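You operate a simulated robot arm through the tools that you are given. There is no shell and no other tool.

Carry out the task below with a simulated two-armed robot. There is one attempt and no reset: what you move stays moved.

TASK
Run about 50 mL of green powder into the jar on the turntable and shake it down.
Fine: fill at FILL by the display, turn back to LOAD, run the shaker till the powder stops sinking, then switch it off; leave the jar in its pocket and the other small jars alone.
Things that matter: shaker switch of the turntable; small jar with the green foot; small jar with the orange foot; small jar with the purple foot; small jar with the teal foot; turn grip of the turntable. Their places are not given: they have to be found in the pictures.

Only the result counts: the job must be done as asked and must still hold three seconds after the hand-in. Knocking over, shifting, dropping, spilling or breaking anything else fails it.

THE ROBOT
Two 7-joint arms with fingered hands on one trunk that stands fixed in place. Base frame: the origin is at the foot of the trunk, x ahead of it, y to its left, z up. Readings come in m, degrees, newtons and seconds.
The left shoulder is at [0.07, 0.139, 1.133], the right one opposite. With the tool pointing down near the work surface each hand reaches from about 0.46 to 0.84 m from the base axis, measured 20 degrees to its own side. Payload 3.9 kg a hand.
The tool frame of a hand sits at the grasp point between the pads (the TCP): z along the fingers, y along the line on which they close. The tips reach 0.029 m beyond it. The gripper opens to 0.1 m. The gripper's body begins 0.034 m behind the TCP. The gripper is a hand of 5 fingers: y runs from the thumb to the fingers, the wrist lies at [-0.015, -0.105, -0.177] in the tool frame.
Orientation is told as [roll, pitch, yaw] about the base's x, y, z axes, in that order, counted from this pose: with the fingers straight down and the wrist toward the robot, the tool's x, y and z point along [0, 1, 0], [1, 0, 0] and [0, 0, -1] of the base frame.

THE INTERFACE
- The arms move only by the tool send_rows. It takes "left_plan", "right_plan" or both (then of equal length, played together; a hand with none holds still); each is a list that holds one entry, the list of rows, each a list of 6 numbers: the turn, a rotation vector about the base's x, y, z in degrees, then the shift along the base's x, y, z in m. In form: [[[wx, wy, wz, x, y, z], ...]]. A call has 1 to 20 rows; each row shifts and turns the commanded pose from where the row before left it. Rows are played at 5 a second. More than 0.05 m and 8.6 degrees between two rows, and nothing of the call is played. A pose out of reach is approached as far as the arm can. The call stops where the force on the tool passes 90 N (or 10 N more than at its start, if that is more) or the arm is blocked; 0.2 s more then pass. In this call time passes only in rows, and 0.2 s behind the last. It gives the time, the measured TCP pose, the force on the tool (base axes), the opening and the grip force at its end, in the units of the frame above (readings bear some noise), with the torque about the TCP (base axes, N m) and any sound that the robot's microphone picked up, and new pictures: "views" is both (left out), scene, wrist or none (wrist: the cameras of the hands that moved).
- Cameras (640 x 400 px; columns grow to the right, rows downward): "scene" is now at [0.1401, 0.0089, 1.468]; the picture's right is [0.09, -1.00, 0.00], its down [-0.44, -0.04, -0.90] and it looks along [0.90, 0.08, -0.44] (base axes); focal length 226 px, centre (320, 200). "left" rides on the left gripper at [-0.066, -0.086, -0.121] in its tool frame; the picture's right is [-0.76, -0.31, 0.58], its down [0.59, -0.70, 0.40] and it looks along [0.28, 0.64, 0.71] (tool axes); focal length 247 px, centre (320, 200). "right" rides on the right gripper at [0.066, -0.086, -0.121] in its tool frame; the picture's right is [-0.76, 0.31, -0.58], its down [-0.59, -0.70, 0.40] and it looks along [-0.28, 0.64, 0.71] (tool axes); focal length 247 px, centre (320, 200).
- move_column(by): slides the trunk up (or, below 0, down) by that many m; the arms and the scene camera ride with it, the base frame stays. It gives what a move gives, with no picture.
- move_fingers(index, middle, ring, little, thumb_bend, thumb_turn, hand): sets how far each is bent, from 0 (flat) to 1 (curled in); at 0.3 the hand is open as for a grip, at 0.7 the pads meet at the TCP. One left out holds its place. A second passes; each finger stops where it meets its share of the squeeze, and holds until it gets a number again. It is the only way to open and close the hand. It gives what a move gives, with no picture; readings hold the bend of each and the force on index, middle, ring, little, thumb and palm. thumb_turn goes from beside the hand (0) to across from the fingers (1), as for a grip.
- aim_head(pan, tilt): turns the head with the scene camera to pan (to the left, within 86 degrees either way) and tilt (down, from -29 to 69), counted from straight ahead of the robot. It gives what a move gives, and a new picture of the scene camera.
- probe_pixels(camera, pixels): for up to 12 pixels [column, row] of the newest picture of that camera ("zoom" is the newest enlarged one), the place [x, y, z] in the base frame of the surface seen there, good to about 0.002 m. No time passes.
- close_up(camera, box): a new picture of the part [left, top, right, bottom] of that camera's present view, enlarged. No time passes.
- job_done(): hands the job in; it is judged then, once.

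Leave the grippers open and the arms clear of the work at the hand-in unless told otherwise.

The tools are called by a JSON object that holds its "name" and its "arguments". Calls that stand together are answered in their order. send_rows: Moves the arms, as the interface text tells. Its arguments: {"type":"object","properties":{"left_plan":{"type":"array","items":{"type":"array","items":{"type":"array","items":{"type":"number"}}}},"right_plan":{"type":"array","items":{"type":"array","items":{"type":"array","items":{"type":"number"}}}},"views":{"type":"string","enum":["both","scene","wrist","none"]}},"required":[]} The other tools are called the same way: move_column (by) slides the trunk up or down; move_fingers (index, middle, ring, little, thumb_bend, thumb_turn, hand) moves the fingers one by one; aim_head (pan, tilt) turns the head that bears the scene camera; probe_pixels (camera, pixels) gives the place of the surface under pixels of a picture; close_up (camera, box) takes an enlarged picture of a part of a camera's view; job_done () hands the job in.

At the start:

```text
clock: 0.0
left_position: [0.5076, 0.3476, 1.2922]
left_ee_rot: [0.0, 0.1, 10.6]
left_contact_force: [-0.4, 0.7, 0.2]
left_moment: [0.01, -0.05, 0.0]
left_gripper_width: 0.0999
left_grip_force: 0.0
left_shape: jaw
left_bend: [0.3, 0.3, 0.3, 0.3, 0.3, 0.98]
left_finger forces: [0.1, 0.1, 0.0, 0.1, 0.0, 0.0]
right_position: [0.4159, -0.1197, 1.3736]
right_ee_rot: [0.0, 0.0, 10.6]
right_contact_force: [0.4, 0.1, 1.4]
right_moment: [-0.01, -0.01, -0.01]
right_gripper_width: 0.0997
right_grip_force: 0.0
right_shape: jaw
right_bend: [0.3, 0.3, 0.3, 0.3, 0.3, 0.98]
right_finger forces: [0.0, 0.0, 0.0, 0.0, 0.1, 0.0]
trunk travel left (down, up): [-0.775, 0.065]
head pan, tilt: [5.2, 26.0]
```

scene: 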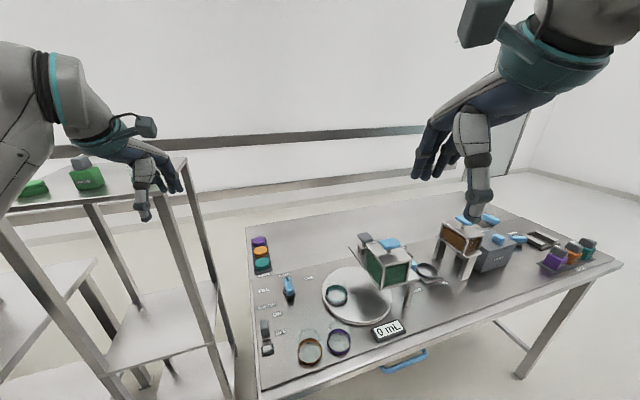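
right: 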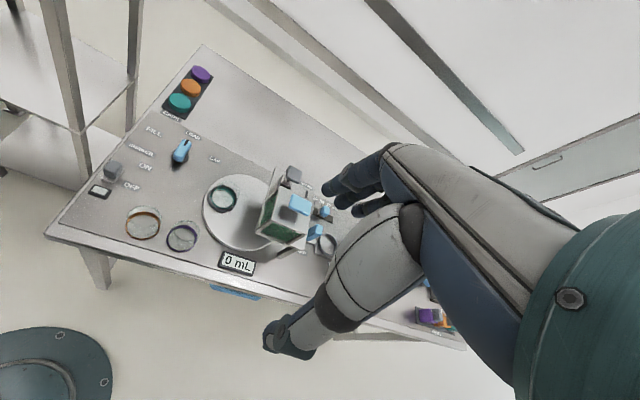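
left: 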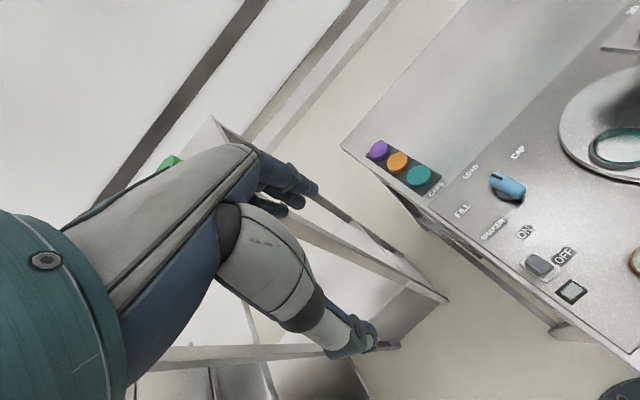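

I see a table with a turntable (disc around pixel 357,295), a hopper with green powder (388,265), a display "0 mL" (388,330), a blue grip (289,287), and a shaker switch (266,335). First I take enlarged pictures to read the labels.

{"name": "close_up", "arguments": {"camera": "scene", "box": [230, 220, 430, 380]}}

{"name": "close_up", "arguments": {"camera": "scene", "box": [340, 200, 500, 310]}}

{"name": "close_up", "arguments": {"camera": "right", "box": [60, 60, 360, 290]}}

{"name": "close_up", "arguments": {"camera": "left", "box": [340, 60, 640, 320]}}

```text
2.50 times, centred on (330, 300) of scene
```

zoom: 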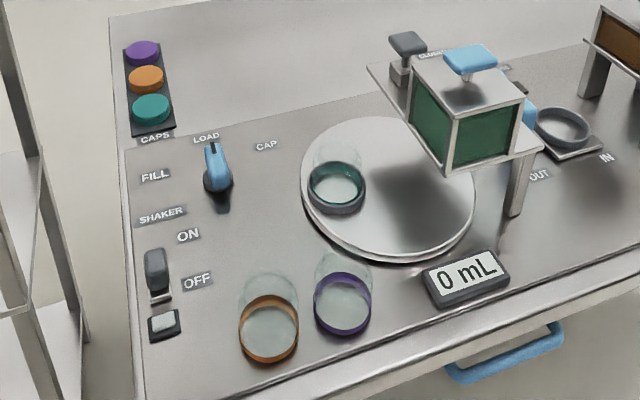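

```text
3.64 times, centred on (420, 255) of scene
```

zoom: 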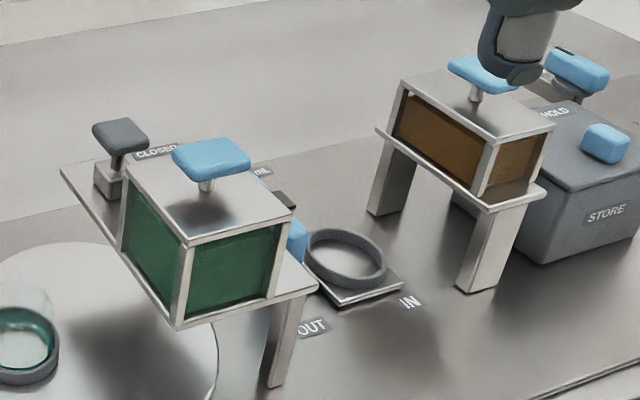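

```text
1.74 times, centred on (210, 175) of right
```

zoom: 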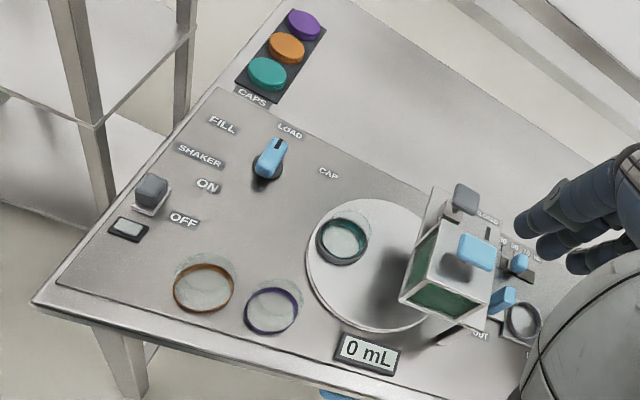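

```text
1.54 times, centred on (490, 190) of left
```

zoom: 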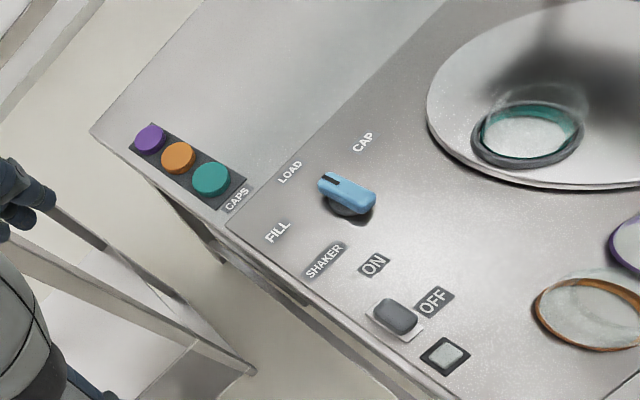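

The knob (289,287) points to LOAD; the teal-foot jar sits in the turntable pocket. The hopper has a grey handle near "CLOSED" and more blue parts behind it. I turn the head to see the hopper and shelf better.

{"name": "aim_head", "arguments": {"pan": -10, "tilt": 38}}

{"name": "close_up", "arguments": {"camera": "right", "box": [230, 150, 350, 280]}}

```text
clock: 0.8
left_position: [0.5077, 0.3471, 1.291]
left_ee_rot: [0.0, 0.1, 10.5]
left_contact_force: [1.0, -1.0, 0.5]
left_moment: [-0.02, -0.02, -0.03]
left_gripper_width: 0.1
left_grip_force: 0.1
left_shape: jaw
left_bend: [0.3, 0.3, 0.3, 0.3, 0.3, 0.98]
left_finger forces: [0.0, 0.0, 0.0, 0.1, 0.1, 0.1]
right_position: [0.4149, -0.121, 1.3738]
right_ee_rot: [0.0, -0.2, 10.6]
right_contact_force: [-0.8, -0.4, -0.4]
right_moment: [-0.02, -0.03, -0.01]
right_gripper_width: 0.0997
right_grip_force: 0.1
right_shape: jaw
right_bend: [0.3, 0.3, 0.3, 0.3, 0.3, 0.98]
right_finger forces: [0.1, 0.0, 0.1, 0.0, 0.0, 0.0]
trunk travel left (down, up): [-0.775, 0.065]
head pan, tilt: [-10.0, 38.0]
```

scene: 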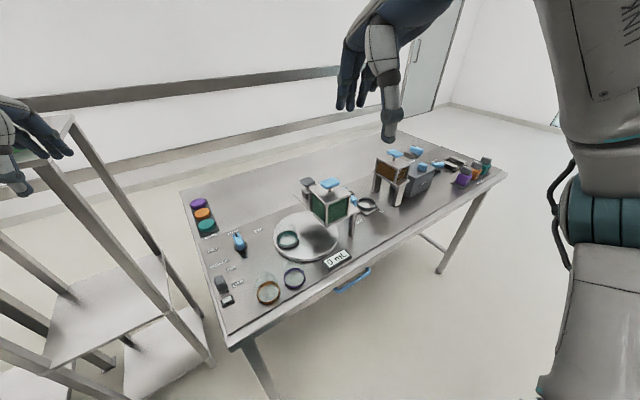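

```text
3.08 times, centred on (290, 215) of right
```

zoom: 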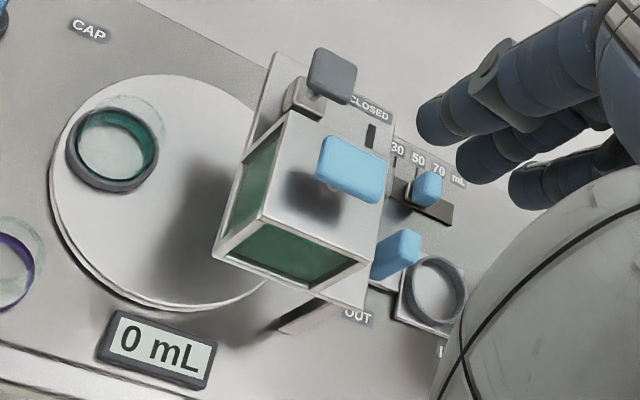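

Behind the hopper there is a scale "30 50 70 mL" with a blue slider, and an "OUT/IN" blue grip. I zoom in on this from the head camera.

{"name": "close_up", "arguments": {"camera": "scene", "box": [285, 165, 385, 240]}}

{"name": "close_up", "arguments": {"camera": "scene", "box": [360, 130, 510, 230]}}

{"name": "close_up", "arguments": {"camera": "scene", "box": [180, 180, 300, 320]}}

```text
5.33 times, centred on (335, 202) of scene
```

zoom: 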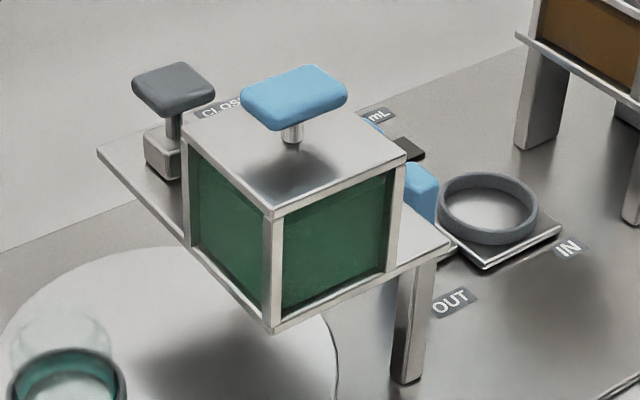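

```text
4.00 times, centred on (435, 180) of scene
```

zoom: 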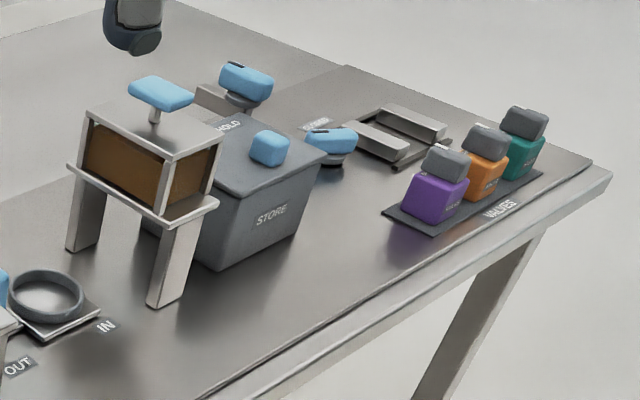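

```text
2.86 times, centred on (240, 250) of scene
```

zoom: 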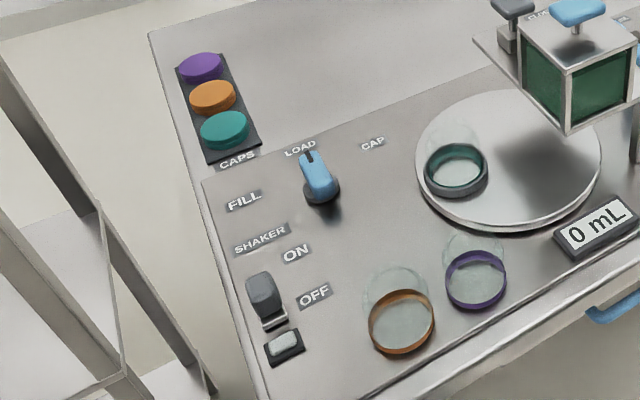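

I probe the knob, the switch, the lamp, and the labels in the last enlarged picture.

{"name": "probe_pixels", "arguments": {"camera": "zoom", "pixels": [[310, 158], [318, 180], [322, 192], [325, 215], [262, 285], [265, 303], [270, 322], [284, 343], [295, 253], [315, 295], [244, 200], [300, 148]]}}

{"name": "probe_pixels", "arguments": {"camera": "zoom", "pixels": [[372, 142], [455, 185], [430, 165], [486, 165], [470, 215], [600, 225], [515, 10], [578, 10], [568, 85], [505, 45], [455, 150], [500, 180]]}}

```text
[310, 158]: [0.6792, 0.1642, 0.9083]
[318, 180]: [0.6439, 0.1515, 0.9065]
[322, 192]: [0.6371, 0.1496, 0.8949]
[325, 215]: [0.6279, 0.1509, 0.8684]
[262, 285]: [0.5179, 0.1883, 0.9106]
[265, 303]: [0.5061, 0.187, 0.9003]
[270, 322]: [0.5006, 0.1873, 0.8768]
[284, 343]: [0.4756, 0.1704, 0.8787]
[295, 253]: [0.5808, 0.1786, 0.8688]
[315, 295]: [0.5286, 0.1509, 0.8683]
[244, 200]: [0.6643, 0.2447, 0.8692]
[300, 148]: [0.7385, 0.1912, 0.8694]
```

```text
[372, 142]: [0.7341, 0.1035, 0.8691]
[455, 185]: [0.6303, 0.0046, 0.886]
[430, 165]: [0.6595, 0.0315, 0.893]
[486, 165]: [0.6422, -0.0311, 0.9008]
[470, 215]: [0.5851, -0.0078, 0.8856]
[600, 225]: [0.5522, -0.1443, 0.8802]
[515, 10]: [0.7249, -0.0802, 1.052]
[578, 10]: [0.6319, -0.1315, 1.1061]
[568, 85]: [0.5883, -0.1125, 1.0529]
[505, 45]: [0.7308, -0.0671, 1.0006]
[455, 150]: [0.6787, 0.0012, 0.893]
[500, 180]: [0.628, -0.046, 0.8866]
```

The knob is at about (0.64, 0.155, 0.905), the switch at about (0.51, 0.188, 0.905), the jar at about (0.63, 0.0). I shift the right hand to the right and slightly down so that its camera sees the hopper's mechanism without the fingers in front.

{"name": "send_rows", "arguments": {"right_plan": [[[0, 0, 5, 0, -0.04, 0], [0, 0, 5, 0, -0.04, -0.02], [0, 0, 5, 0, -0.04, -0.03], [0, 0, 5, 0, -0.03, -0.03]]], "views": "wrist"}}

```text
clock: 1.8
left_position: [0.507, 0.3447, 1.293]
left_ee_rot: [0.1, 0.0, 10.6]
left_contact_force: [0.0, -0.1, 0.1]
left_moment: [0.0, 0.0, 0.0]
left_gripper_width: 0.0996
left_grip_force: 0.0
left_shape: jaw
left_bend: [0.3, 0.3, 0.3, 0.3, 0.3, 0.98]
left_finger forces: [0.0, 0.0, 0.0, 0.1, 0.1, 0.0]
right_position: [0.4145, -0.2734, 1.2973]
right_ee_rot: [0.0, -0.2, 30.7]
right_contact_force: [-0.6, 0.2, -0.4]
right_moment: [0.02, 0.0, 0.01]
right_gripper_width: 0.0995
right_grip_force: 0.0
right_shape: jaw
right_bend: [0.3, 0.3, 0.3, 0.3, 0.3, 0.98]
right_finger forces: [0.0, 0.1, 0.1, 0.0, 0.0, 0.1]
trunk travel left (down, up): [-0.775, 0.065]
head pan, tilt: [-10.0, 38.0]
```

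right: 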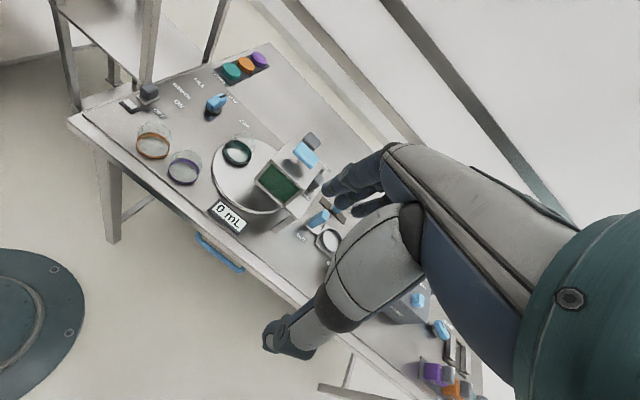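

{"name": "close_up", "arguments": {"camera": "right", "box": [200, 110, 360, 270]}}

```text
2.50 times, centred on (280, 190) of right
```

zoom: 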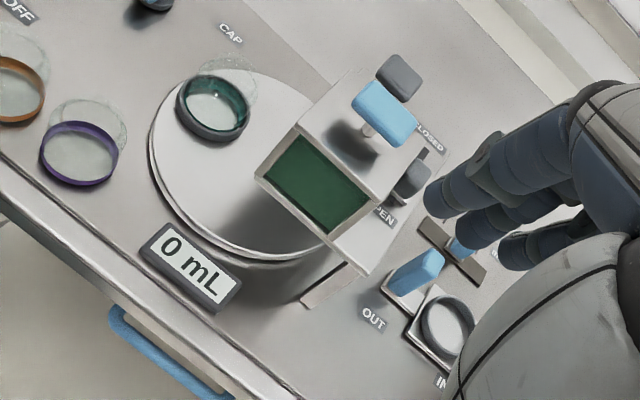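

A knob with OPEN/CLOSED labels stands behind the hopper, partly hidden. I move the right hand further along its side and yaw it left so the camera looks at the hopper's far right side.

{"name": "send_rows", "arguments": {"right_plan": [[[0, 0, 7, 0.02, -0.03, 0], [0, 0, 7, 0.03, -0.03, 0], [0, 0, 7, 0.03, -0.02, 0], [0, 0, 7, 0.03, -0.02, 0], [0, 0, 7, 0.03, 0, 0], [0, 0, 7, 0.03, 0, 0], [0, 0, 7, 0.03, 0, 0]]], "views": "both"}}

```text
clock: 3.4
left_position: [0.5043, 0.3474, 1.2922]
left_ee_rot: [-0.1, 0.0, 10.6]
left_contact_force: [-0.1, 0.4, -0.3]
left_moment: [-0.04, -0.02, 0.0]
left_gripper_width: 0.0995
left_grip_force: 0.0
left_shape: jaw
left_bend: [0.3, 0.3, 0.3, 0.3, 0.3, 0.98]
left_finger forces: [0.0, 0.0, 0.0, 0.0, 0.1, 0.0]
right_position: [0.5336, -0.2952, 1.3381]
right_ee_rot: [1.8, -0.8, 74.9]
right_contact_force: [0.2, -0.3, 0.6]
right_moment: [-0.02, -0.05, 0.01]
right_gripper_width: 0.1001
right_grip_force: 0.1
right_shape: jaw
right_bend: [0.3, 0.3, 0.3, 0.3, 0.3, 0.98]
right_finger forces: [0.0, 0.0, 0.0, 0.1, 0.0, 0.1]
right hand out of reach, approached as far as the arm can: row 6, 7
trunk travel left (down, up): [-0.775, 0.065]
head pan, tilt: [-10.0, 38.0]
```

scene: 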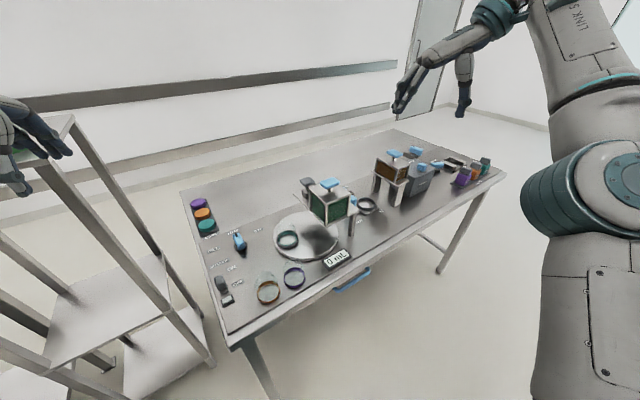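
right: 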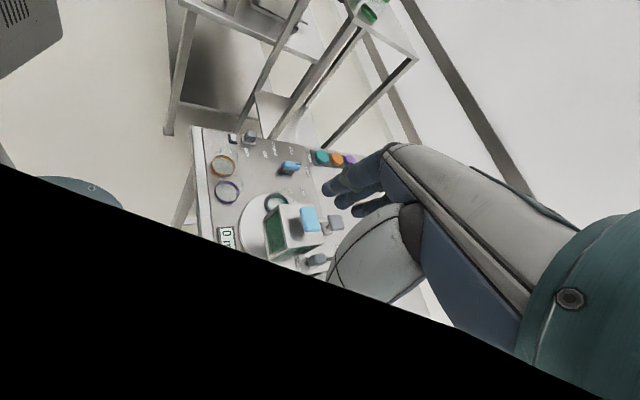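

{"name": "close_up", "arguments": {"camera": "right", "box": [220, 180, 360, 290]}}

```text
3.64 times, centred on (290, 235) of right
```

zoom: 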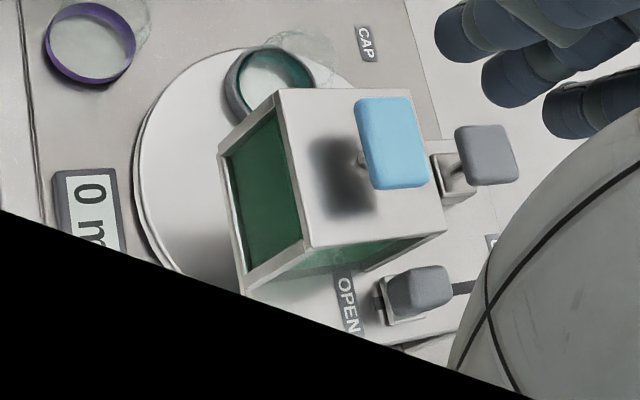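

I need a map of what stands right of the hopper before lowering the hand there. I take an enlarged scene view and probe it.

{"name": "close_up", "arguments": {"camera": "scene", "box": [290, 130, 520, 275]}}

```text
2.76 times, centred on (405, 202) of scene
```

zoom: 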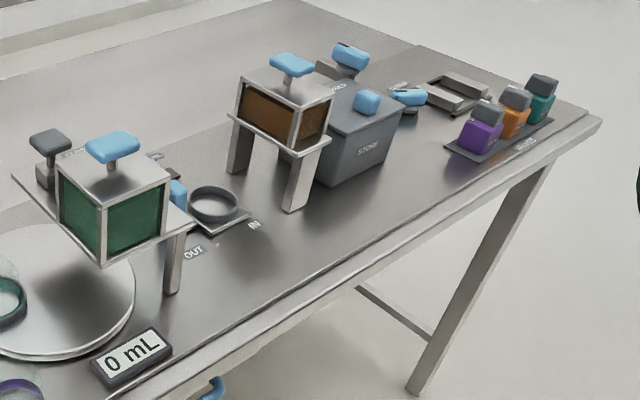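

{"name": "probe_pixels", "arguments": {"camera": "zoom", "pixels": [[50, 140], [44, 172], [112, 145], [110, 190], [60, 178], [103, 208], [168, 180], [20, 180], [100, 262], [185, 225], [172, 285], [178, 190]]}}

{"name": "probe_pixels", "arguments": {"camera": "zoom", "pixels": [[213, 215], [213, 188], [195, 252], [253, 226], [290, 62], [240, 140], [295, 200], [365, 100], [410, 95], [350, 55], [230, 115], [160, 172]]}}

```text
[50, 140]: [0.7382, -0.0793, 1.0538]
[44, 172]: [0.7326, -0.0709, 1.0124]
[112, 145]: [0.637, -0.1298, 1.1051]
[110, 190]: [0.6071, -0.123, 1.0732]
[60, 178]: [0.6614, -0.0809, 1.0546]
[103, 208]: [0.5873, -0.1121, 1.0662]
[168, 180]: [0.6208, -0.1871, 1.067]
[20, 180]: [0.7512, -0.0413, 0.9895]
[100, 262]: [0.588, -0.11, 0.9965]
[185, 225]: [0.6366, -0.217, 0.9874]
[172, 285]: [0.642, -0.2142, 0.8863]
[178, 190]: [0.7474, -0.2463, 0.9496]
```

```text
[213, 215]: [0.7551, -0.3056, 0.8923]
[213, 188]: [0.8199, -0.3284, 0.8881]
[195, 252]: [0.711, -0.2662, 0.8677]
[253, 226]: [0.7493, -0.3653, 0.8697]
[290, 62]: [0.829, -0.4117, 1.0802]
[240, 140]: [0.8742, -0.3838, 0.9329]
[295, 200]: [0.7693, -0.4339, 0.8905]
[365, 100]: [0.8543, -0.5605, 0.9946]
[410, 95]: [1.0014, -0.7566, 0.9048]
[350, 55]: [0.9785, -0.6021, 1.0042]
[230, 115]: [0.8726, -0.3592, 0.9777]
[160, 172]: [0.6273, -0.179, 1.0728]
```

The table is turned about 23° and the hopper stands at about (0.63,-0.13), its plate at z≈0.99. I retake the close-up from the right camera and probe the grey handles and labels.

{"name": "close_up", "arguments": {"camera": "right", "box": [220, 180, 360, 290]}}

{"name": "probe_pixels", "arguments": {"camera": "zoom", "pixels": [[485, 155], [455, 175], [460, 155], [345, 300], [420, 285], [385, 300], [400, 310], [465, 287], [440, 320], [340, 190], [430, 130], [390, 140]]}}

```text
3.64 times, centred on (290, 235) of right
```

zoom: 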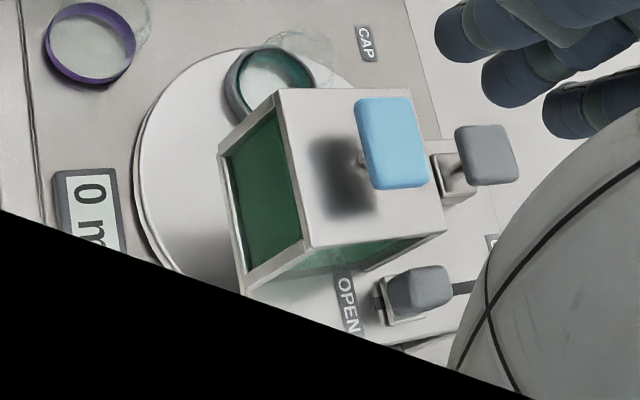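

```text
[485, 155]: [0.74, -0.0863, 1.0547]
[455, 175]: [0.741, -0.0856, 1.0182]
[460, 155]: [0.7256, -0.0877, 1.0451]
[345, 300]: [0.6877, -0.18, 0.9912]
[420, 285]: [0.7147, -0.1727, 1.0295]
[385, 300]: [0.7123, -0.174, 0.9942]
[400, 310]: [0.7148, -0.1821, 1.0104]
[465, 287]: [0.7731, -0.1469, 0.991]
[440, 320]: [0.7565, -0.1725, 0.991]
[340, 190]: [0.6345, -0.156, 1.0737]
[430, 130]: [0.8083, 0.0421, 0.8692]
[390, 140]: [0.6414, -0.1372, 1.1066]
```

Handle 1 (grey T) is at (0.74,-0.085,1.054); slider 2 (grey) is at (0.715,-0.175,1.03) beside a slot and an OPEN label. I turn the right hand back and go lower for a clearer view; first a single row to check from where the commands count.

{"name": "send_rows", "arguments": {"right_plan": [[[0, 0, -6, 0, 0, -0.03], [0, 0, -6, 0, 0, -0.03]]], "views": "wrist"}}

```text
clock: 4.0
left_position: [0.5054, 0.3483, 1.2917]
left_ee_rot: [-0.1, 0.0, 10.6]
left_contact_force: [-0.1, 0.3, -0.4]
left_moment: [-0.01, -0.02, -0.02]
left_gripper_width: 0.1
left_grip_force: 0.1
left_shape: jaw
left_bend: [0.3, 0.3, 0.3, 0.3, 0.3, 0.98]
left_finger forces: [0.0, 0.0, 0.0, 0.0, 0.1, 0.1]
right_position: [0.5364, -0.2941, 1.2776]
right_ee_rot: [2.0, -0.8, 62.8]
right_contact_force: [-0.1, -0.2, 0.0]
right_moment: [0.0, 0.04, 0.01]
right_gripper_width: 0.1001
right_grip_force: 0.1
right_shape: jaw
right_bend: [0.3, 0.3, 0.3, 0.3, 0.3, 0.98]
right_finger forces: [0.1, 0.0, 0.0, 0.1, 0.1, 0.0]
trunk travel left (down, up): [-0.775, 0.065]
head pan, tilt: [-10.0, 38.0]
```

right: 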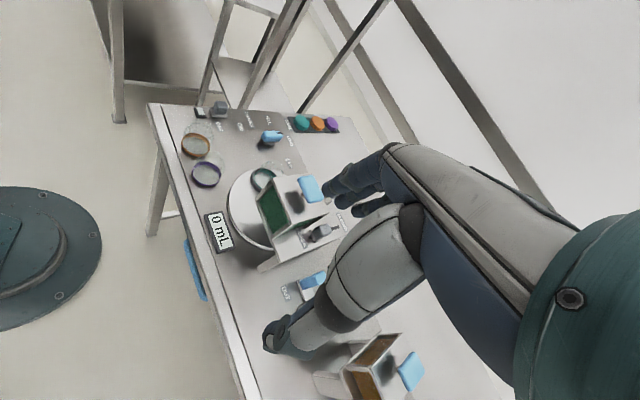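

The command counts from the reached pose. The slider is visible at (318,233). I go further right, forward and down a bit.

{"name": "send_rows", "arguments": {"right_plan": [[[0, 0, -7, 0.02, -0.03, -0.02], [0, 0, -7, 0.02, -0.03, -0.02], [0, 0, -7, 0.02, -0.02, -0.02]]], "views": "wrist"}}

{"name": "close_up", "arguments": {"camera": "right", "box": [170, 120, 370, 270]}}

```text
clock: 4.8
left_position: [0.5083, 0.3469, 1.2907]
left_ee_rot: [0.0, 0.1, 10.5]
left_contact_force: [-0.4, 0.1, -0.1]
left_moment: [0.0, 0.03, 0.01]
left_gripper_width: 0.0997
left_grip_force: 0.2
left_shape: jaw
left_bend: [0.3, 0.3, 0.3, 0.3, 0.3, 0.98]
left_finger forces: [0.0, 0.0, 0.0, 0.0, 0.0, 0.0]
right_position: [0.598, -0.3777, 1.2176]
right_ee_rot: [2.1, -0.6, 41.7]
right_contact_force: [0.0, 0.1, 0.6]
right_moment: [0.04, -0.01, -0.01]
right_gripper_width: 0.1002
right_grip_force: 0.1
right_shape: jaw
right_bend: [0.3, 0.3, 0.3, 0.3, 0.3, 0.98]
right_finger forces: [0.0, 0.0, 0.0, 0.0, 0.0, 0.1]
trunk travel left (down, up): [-0.775, 0.065]
head pan, tilt: [-10.0, 38.0]
```

right: 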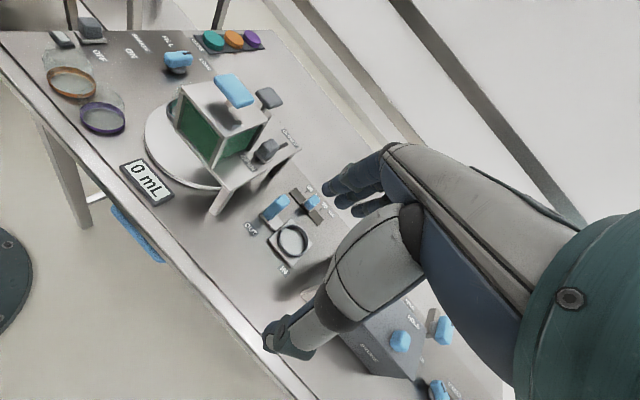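

```text
2.67 times, centred on (270, 195) of right
```

zoom: 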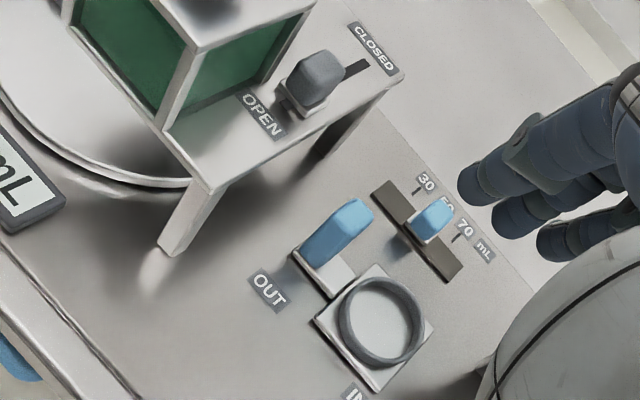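

Now I see it clearly: on the hopper plate a grey slider in a slot between OPEN (near) and CLOSED (far); on the table a separate tray OUT/IN and a 30-50-70 mL slider. I zoom on the slider and on handle 1.

{"name": "close_up", "arguments": {"camera": "right", "box": [230, 120, 330, 190]}}

{"name": "probe_pixels", "arguments": {"camera": "zoom", "pixels": [[245, 200], [265, 160], [210, 240], [250, 225], [320, 135], [355, 120], [340, 80], [195, 240], [130, 300], [400, 155], [330, 60], [290, 190]]}}

{"name": "close_up", "arguments": {"camera": "right", "box": [150, 50, 330, 170]}}

```text
5.71 times, centred on (280, 155) of right
```

zoom: 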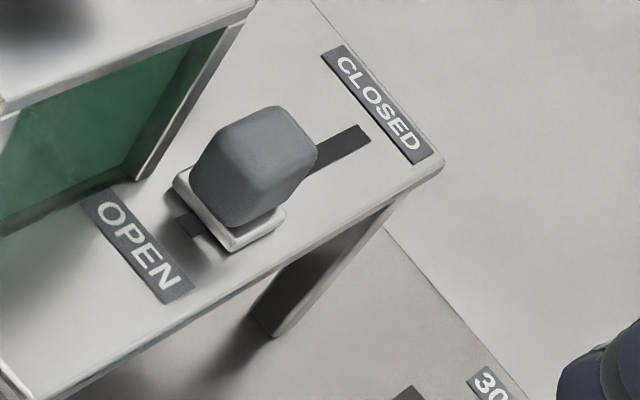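

```text
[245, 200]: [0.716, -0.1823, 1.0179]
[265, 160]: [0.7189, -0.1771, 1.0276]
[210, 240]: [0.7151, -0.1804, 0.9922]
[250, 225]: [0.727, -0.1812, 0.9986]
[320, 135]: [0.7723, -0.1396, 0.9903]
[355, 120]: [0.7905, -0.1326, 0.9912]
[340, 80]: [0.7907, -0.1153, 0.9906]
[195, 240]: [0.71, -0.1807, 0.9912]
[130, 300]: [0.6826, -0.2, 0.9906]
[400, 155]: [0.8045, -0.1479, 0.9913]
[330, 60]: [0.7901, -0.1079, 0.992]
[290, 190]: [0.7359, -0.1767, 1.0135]
```

```text
3.33 times, centred on (240, 110) of right
```

zoom: 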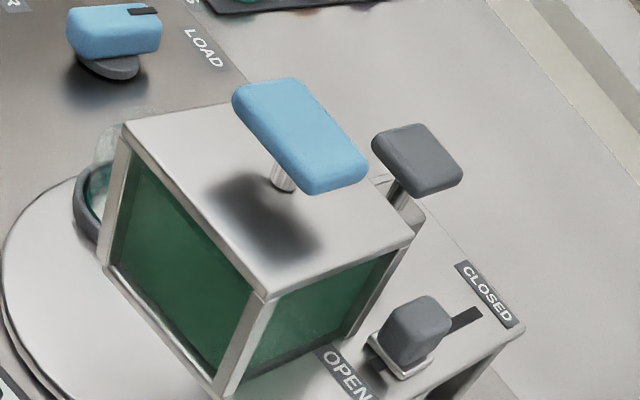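

The slider stands near the OPEN end of its slot. To learn what handle 1 does, I bring the left hand's camera over for a view from the left.

{"name": "send_rows", "arguments": {"left_plan": [[[0, 0, -7, 0.01, -0.03, 0], [0, 0, -7, 0.01, -0.03, 0], [0, 0, -7, 0.01, -0.03, 0], [0, 0, -7, 0.01, -0.03, 0], [0, 0, -7, 0.0, -0.03, 0]]], "views": "wrist"}}

{"name": "close_up", "arguments": {"camera": "left", "box": [400, 100, 640, 250]}}

```text
clock: 6.0
left_position: [0.5472, 0.1964, 1.2932]
left_ee_rot: [-0.1, 0.0, -24.5]
left_contact_force: [0.7, 0.1, -0.4]
left_moment: [0.02, 0.01, -0.01]
left_gripper_width: 0.0996
left_grip_force: 0.1
left_shape: jaw
left_bend: [0.3, 0.3, 0.3, 0.3, 0.3, 0.98]
left_finger forces: [0.0, 0.1, 0.0, 0.1, 0.1, 0.0]
right_position: [0.5961, -0.3776, 1.2175]
right_ee_rot: [2.0, -0.8, 41.8]
right_contact_force: [-0.6, 0.5, 0.2]
right_moment: [-0.01, -0.01, 0.01]
right_gripper_width: 0.0998
right_grip_force: 0.1
right_shape: jaw
right_bend: [0.3, 0.3, 0.3, 0.3, 0.3, 0.98]
right_finger forces: [0.1, 0.0, 0.0, 0.1, 0.0, 0.0]
trunk travel left (down, up): [-0.775, 0.065]
head pan, tilt: [-10.0, 38.0]
```

left: 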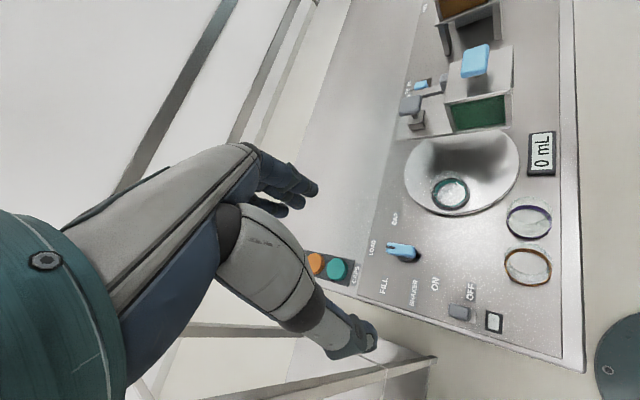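

```text
2.67 times, centred on (520, 175) of left
```

zoom: 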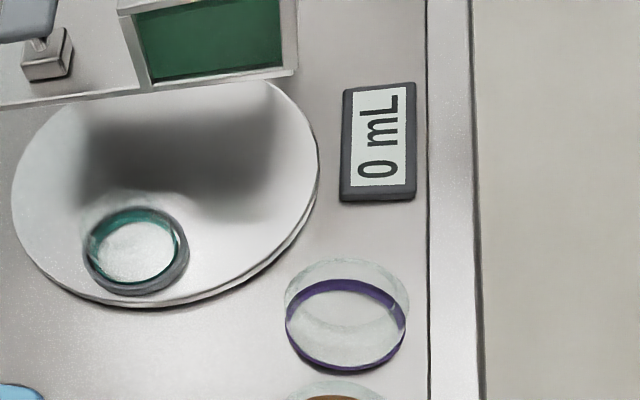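

{"name": "close_up", "arguments": {"camera": "left", "box": [380, 30, 520, 150]}}

{"name": "close_up", "arguments": {"camera": "left", "box": [340, 200, 560, 350]}}

```text
3.33 times, centred on (450, 90) of left
```

zoom: 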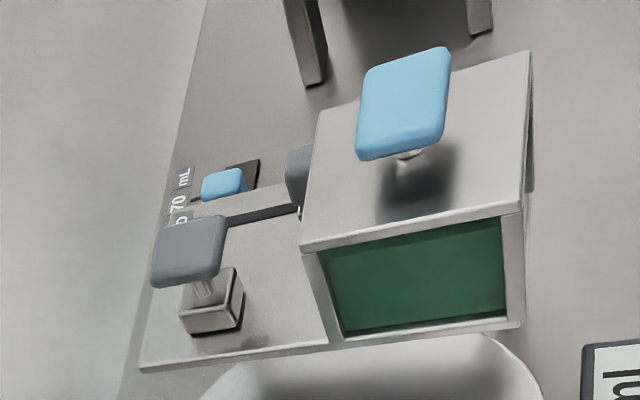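

```text
2.67 times, centred on (450, 275) of left
```

zoom: 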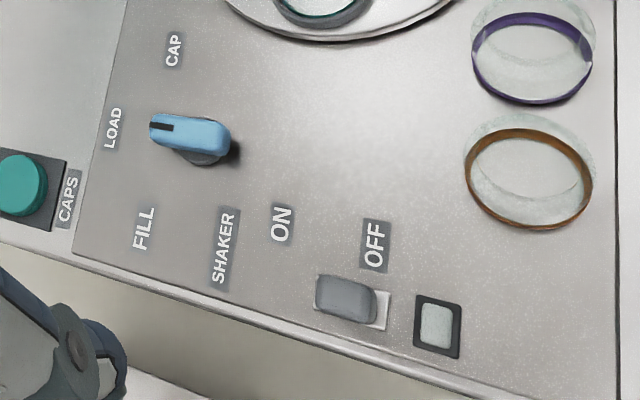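

Handle 1 looks like a separate cap press on the far end of the plate; the OPEN/CLOSED slider is the hopper gate, and it seems to stand at OPEN already. Now I look closer at the turn knob and the shaker switch.

{"name": "close_up", "arguments": {"camera": "left", "box": [440, 280, 520, 340]}}

{"name": "probe_pixels", "arguments": {"camera": "zoom", "pixels": [[100, 200], [140, 210], [180, 215], [200, 235], [120, 225], [80, 225], [160, 250], [440, 320], [400, 300], [50, 180], [150, 170], [170, 260]]}}

{"name": "close_up", "arguments": {"camera": "left", "box": [370, 225, 450, 285]}}

{"name": "probe_pixels", "arguments": {"camera": "zoom", "pixels": [[170, 180], [250, 190], [330, 200], [395, 205], [400, 240], [160, 160], [150, 200], [385, 160], [300, 270], [260, 250], [330, 285], [390, 260]]}}

```text
6.67 times, centred on (480, 310) of left
```

zoom: 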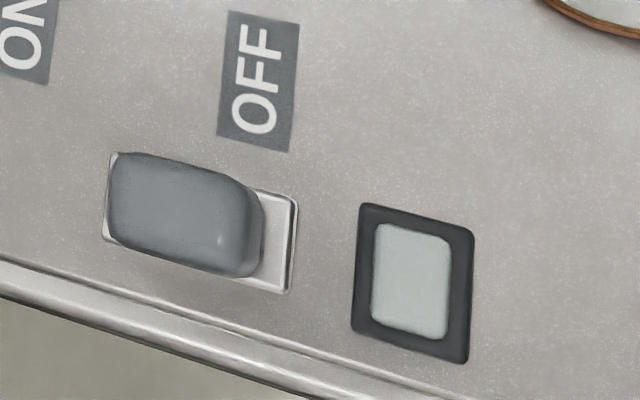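

```text
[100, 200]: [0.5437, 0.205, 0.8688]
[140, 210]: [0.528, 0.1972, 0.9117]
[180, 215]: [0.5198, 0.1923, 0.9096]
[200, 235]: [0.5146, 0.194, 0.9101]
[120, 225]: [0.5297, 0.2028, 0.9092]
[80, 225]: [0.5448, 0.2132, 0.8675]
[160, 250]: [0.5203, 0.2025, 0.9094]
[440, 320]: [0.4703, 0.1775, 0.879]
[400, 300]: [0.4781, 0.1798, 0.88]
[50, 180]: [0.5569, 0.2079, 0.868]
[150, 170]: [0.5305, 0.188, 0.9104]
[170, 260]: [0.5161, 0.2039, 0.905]
```

```text
6.67 times, centred on (410, 255) of left
```

zoom: 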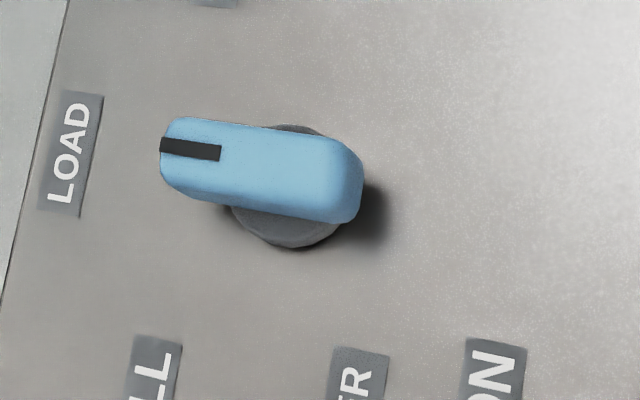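

```text
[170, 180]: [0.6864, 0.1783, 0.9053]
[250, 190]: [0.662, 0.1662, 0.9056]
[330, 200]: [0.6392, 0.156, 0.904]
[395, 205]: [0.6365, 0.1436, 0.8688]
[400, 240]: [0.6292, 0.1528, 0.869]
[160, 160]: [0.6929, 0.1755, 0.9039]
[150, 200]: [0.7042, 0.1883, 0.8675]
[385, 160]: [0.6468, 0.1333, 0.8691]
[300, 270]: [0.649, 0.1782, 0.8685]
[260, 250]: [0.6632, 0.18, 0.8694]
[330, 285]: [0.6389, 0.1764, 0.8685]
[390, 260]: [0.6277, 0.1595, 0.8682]
```

The knob's bar is about 0.065 long, centred at about (0.664,0.157), top at z=0.905, pointing to LOAD (≈25° azimuth); FILL is about 65° counter-clockwise. Before turning to FILL I will close the gate (slider now near OPEN). I bring the right hand above the slider at safe height, yaw ≈ 33°.

{"name": "send_rows", "arguments": {"right_plan": [[[-1, 0.3, -2, 0.026, 0.037, -0.003], [-1, 0.3, -2, 0.026, 0.037, -0.003], [0, 0, -2, 0.026, 0.037, -0.003], [0, 0, -2, 0.026, 0.037, -0.003], [0, 0, -1, 0.025, 0.037, -0.003]]], "views": "both"}}

{"name": "close_up", "arguments": {"camera": "right", "box": [200, 150, 400, 350]}}

{"name": "close_up", "arguments": {"camera": "scene", "box": [280, 110, 420, 230]}}

```text
clock: 7.2
left_position: [0.5488, 0.2, 1.2911]
left_ee_rot: [-0.1, 0.0, -24.3]
left_contact_force: [0.8, -0.1, -1.3]
left_moment: [-0.04, 0.03, 0.01]
left_gripper_width: 0.0997
left_grip_force: 0.0
left_shape: jaw
left_bend: [0.3, 0.3, 0.3, 0.3, 0.3, 0.98]
left_finger forces: [0.0, 0.0, 0.1, 0.0, 0.0, 0.0]
right_position: [0.7219, -0.1895, 1.2004]
right_ee_rot: [0.7, 1.2, 32.8]
right_contact_force: [-0.3, 1.1, 0.8]
right_moment: [-0.02, 0.01, 0.03]
right_gripper_width: 0.1001
right_grip_force: 0.1
right_shape: jaw
right_bend: [0.3, 0.3, 0.3, 0.3, 0.3, 0.98]
right_finger forces: [0.0, 0.1, 0.1, 0.0, 0.0, 0.0]
right hand out of reach, approached as far as the arm can: row 5
trunk travel left (down, up): [-0.775, 0.065]
head pan, tilt: [-10.0, 38.0]
```

scene: 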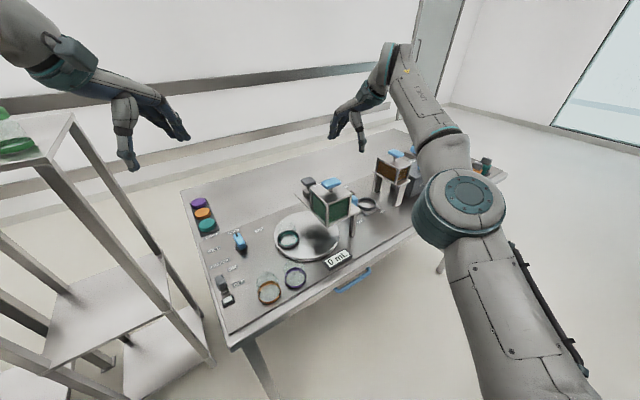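
right: 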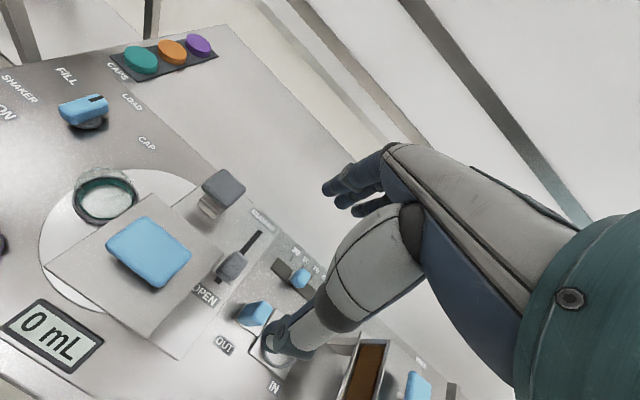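

```text
2.00 times, centred on (300, 250) of right
```

zoom: 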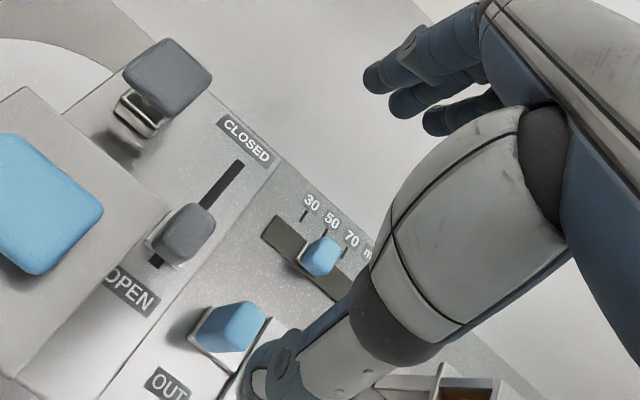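

```text
3.33 times, centred on (350, 170) of scene
```

zoom: 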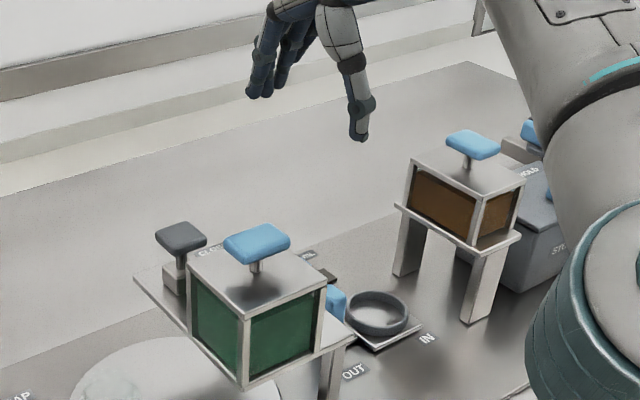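

The picture now shows the slot and slider well. I zoom on it and probe the slot ends and knob centre.

{"name": "close_up", "arguments": {"camera": "right", "box": [190, 215, 290, 305]}}

{"name": "probe_pixels", "arguments": {"camera": "zoom", "pixels": [[270, 240], [220, 290], [330, 200], [270, 280], [215, 340], [410, 125], [380, 165], [320, 250], [240, 310], [300, 190], [190, 325], [235, 262]]}}

```text
4.44 times, centred on (240, 260) of right
```

zoom: 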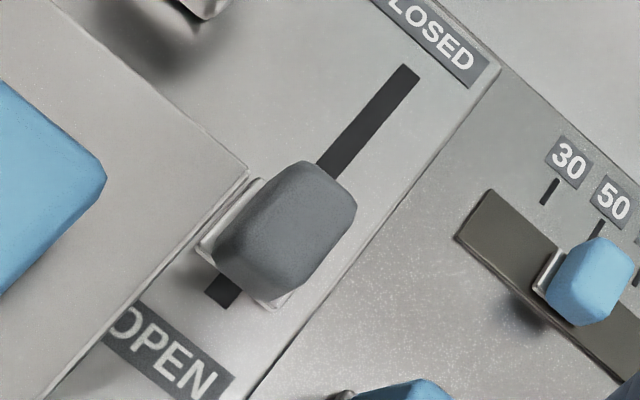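

```text
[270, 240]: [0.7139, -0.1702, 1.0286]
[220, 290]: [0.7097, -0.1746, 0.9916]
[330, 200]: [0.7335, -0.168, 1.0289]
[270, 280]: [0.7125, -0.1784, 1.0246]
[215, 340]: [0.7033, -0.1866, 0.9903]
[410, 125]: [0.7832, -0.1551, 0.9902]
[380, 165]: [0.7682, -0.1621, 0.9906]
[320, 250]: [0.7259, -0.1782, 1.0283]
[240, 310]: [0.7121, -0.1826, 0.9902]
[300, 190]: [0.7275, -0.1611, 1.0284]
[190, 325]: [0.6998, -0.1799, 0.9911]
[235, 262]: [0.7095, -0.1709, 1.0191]
```

The knob's top centre is at about (0.7235,-0.169,1.029), the plate at 0.991. I descend the right hand to about z=1.10 over it, to check finger placing before going lower.

{"name": "send_rows", "arguments": {"right_plan": [[[-0.3, -0.6, 0, 0.002, 0.002, -0.025], [-0.3, -0.6, 0, 0.002, 0.002, -0.025], [0, 0, 0, 0.002, 0.001, -0.025], [0, 0, 0, 0.002, 0.001, -0.025]]], "views": "both"}}

{"name": "close_up", "arguments": {"camera": "right", "box": [180, 150, 400, 350]}}

{"name": "close_up", "arguments": {"camera": "scene", "box": [280, 120, 420, 240]}}

```text
clock: 8.2
left_position: [0.5501, 0.1975, 1.2925]
left_ee_rot: [0.1, 0.1, -24.5]
left_contact_force: [-0.1, -0.1, -0.1]
left_moment: [-0.02, 0.01, 0.01]
left_gripper_width: 0.0999
left_grip_force: 0.1
left_shape: jaw
left_bend: [0.3, 0.3, 0.3, 0.3, 0.3, 0.98]
left_finger forces: [0.0, 0.1, 0.0, 0.0, 0.0, 0.1]
right_position: [0.7294, -0.184, 1.1004]
right_ee_rot: [-0.3, 0.3, 32.8]
right_contact_force: [-0.1, 0.3, 0.2]
right_moment: [-0.01, 0.0, 0.0]
right_gripper_width: 0.0998
right_grip_force: 0.0
right_shape: jaw
right_bend: [0.3, 0.3, 0.3, 0.3, 0.3, 0.98]
right_finger forces: [0.1, 0.1, 0.0, 0.0, 0.1, 0.0]
trunk travel left (down, up): [-0.775, 0.065]
head pan, tilt: [-10.0, 38.0]
```

scene: 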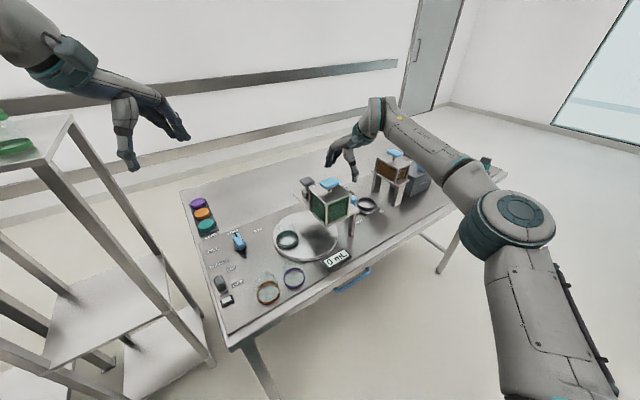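
right: 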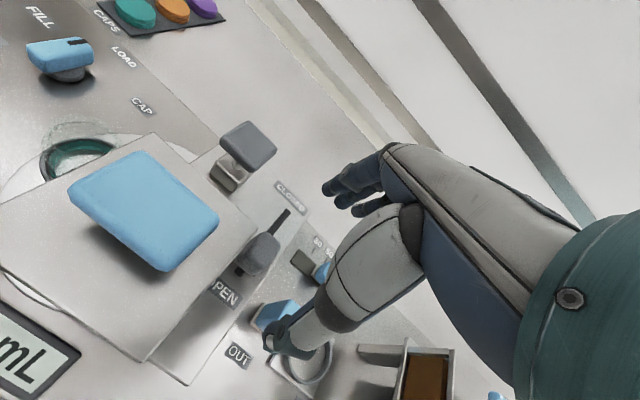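

```text
2.00 times, centred on (290, 250) of right
```

zoom: 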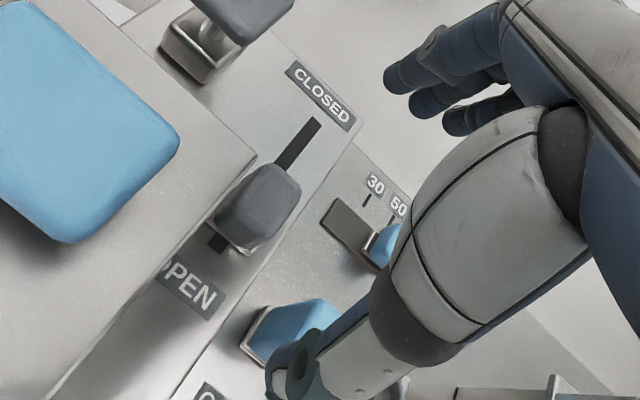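

```text
3.33 times, centred on (350, 180) of scene
```

zoom: 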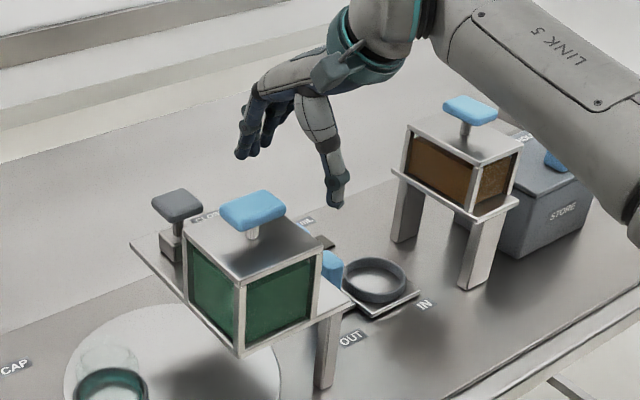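

I check where the thumb tip and fingertips really are by probing them in the right picture.

{"name": "probe_pixels", "arguments": {"camera": "right", "pixels": [[278, 340], [290, 345], [270, 335], [326, 186], [340, 201], [358, 211], [330, 190], [300, 325], [350, 300], [385, 160]]}}

{"name": "probe_pixels", "arguments": {"camera": "zoom", "pixels": [[335, 205], [333, 175], [238, 155], [246, 150], [268, 148], [245, 120], [320, 110], [262, 85]]}}

```text
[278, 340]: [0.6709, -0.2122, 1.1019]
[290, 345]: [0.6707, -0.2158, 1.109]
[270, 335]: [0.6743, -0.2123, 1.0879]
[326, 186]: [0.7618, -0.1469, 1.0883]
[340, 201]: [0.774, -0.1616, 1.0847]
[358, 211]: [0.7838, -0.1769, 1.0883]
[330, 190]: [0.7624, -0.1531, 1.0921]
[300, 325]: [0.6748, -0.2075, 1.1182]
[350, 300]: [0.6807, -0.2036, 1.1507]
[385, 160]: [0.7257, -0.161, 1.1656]
```

```text
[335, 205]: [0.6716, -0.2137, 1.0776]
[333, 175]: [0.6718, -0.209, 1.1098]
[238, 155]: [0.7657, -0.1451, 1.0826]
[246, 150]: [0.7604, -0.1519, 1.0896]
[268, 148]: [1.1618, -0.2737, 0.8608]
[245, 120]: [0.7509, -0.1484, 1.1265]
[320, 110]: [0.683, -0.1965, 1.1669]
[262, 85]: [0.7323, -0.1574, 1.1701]
```

The thumb tip lies 0.065 behind and the index tip 0.05 ahead of the TCP, so the slider (0.7235,-0.169) will be between them. I descend to z≈1.03 with the TCP about 8 mm right of the knob.

{"name": "send_rows", "arguments": {"right_plan": [[[0, 0, 0, -0.001, 0.003, -0.02], [0, 0, 0, -0.001, 0.003, -0.02], [0, 0, 0, -0.0006, 0.0017, -0.02], [0, 0, 0, 0, 0, -0.01]]], "views": "both"}}

{"name": "close_up", "arguments": {"camera": "right", "box": [180, 150, 400, 350]}}

{"name": "close_up", "arguments": {"camera": "scene", "box": [280, 120, 420, 240]}}

```text
clock: 9.2
left_position: [0.5482, 0.196, 1.2925]
left_ee_rot: [0.0, -0.1, -24.4]
left_contact_force: [0.6, 0.1, 0.8]
left_moment: [-0.01, 0.0, -0.01]
left_gripper_width: 0.0998
left_grip_force: 0.0
left_shape: jaw
left_bend: [0.3, 0.3, 0.3, 0.3, 0.3, 0.98]
left_finger forces: [0.0, 0.0, 0.1, 0.1, 0.0, 0.0]
right_position: [0.7264, -0.1757, 1.0317]
right_ee_rot: [-0.3, 0.3, 32.8]
right_contact_force: [0.0, -0.6, -0.8]
right_moment: [-0.01, 0.0, 0.01]
right_gripper_width: 0.1003
right_grip_force: 0.0
right_shape: jaw
right_bend: [0.3, 0.3, 0.3, 0.3, 0.3, 0.98]
right_finger forces: [0.0, 0.0, 0.1, 0.0, 0.0, 0.1]
trunk travel left (down, up): [-0.775, 0.065]
head pan, tilt: [-10.0, 38.0]
```

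scene: 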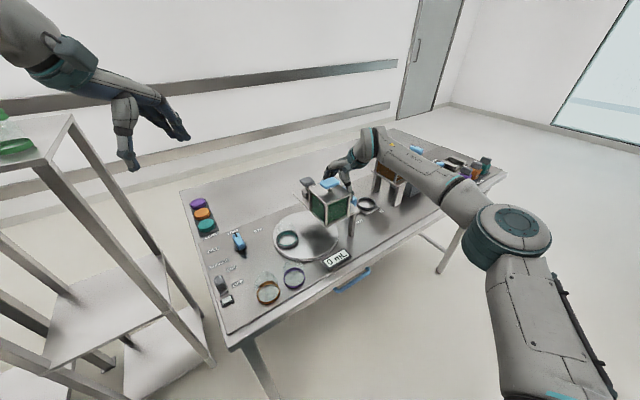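
right: 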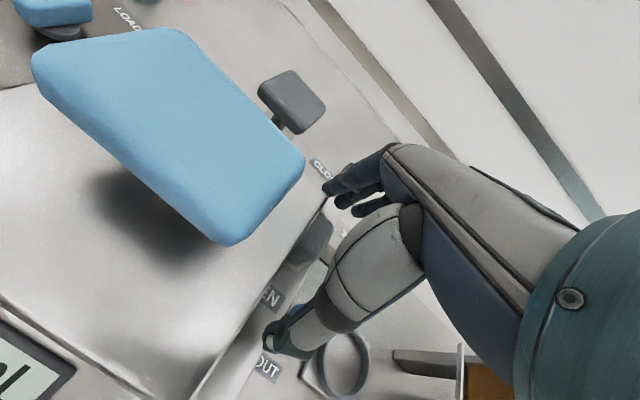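

```text
2.00 times, centred on (290, 250) of right
```

zoom: 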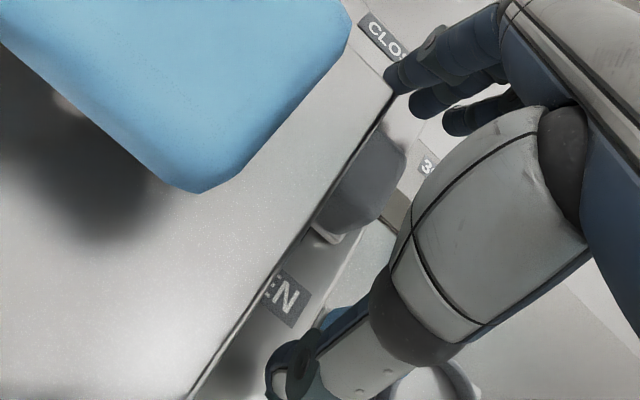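

```text
3.33 times, centred on (350, 180) of scene
```

zoom: 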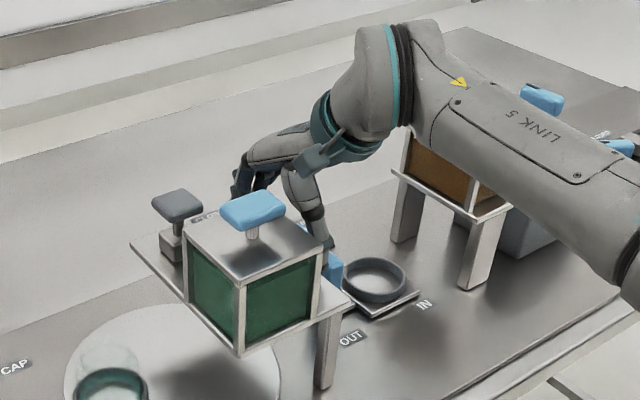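

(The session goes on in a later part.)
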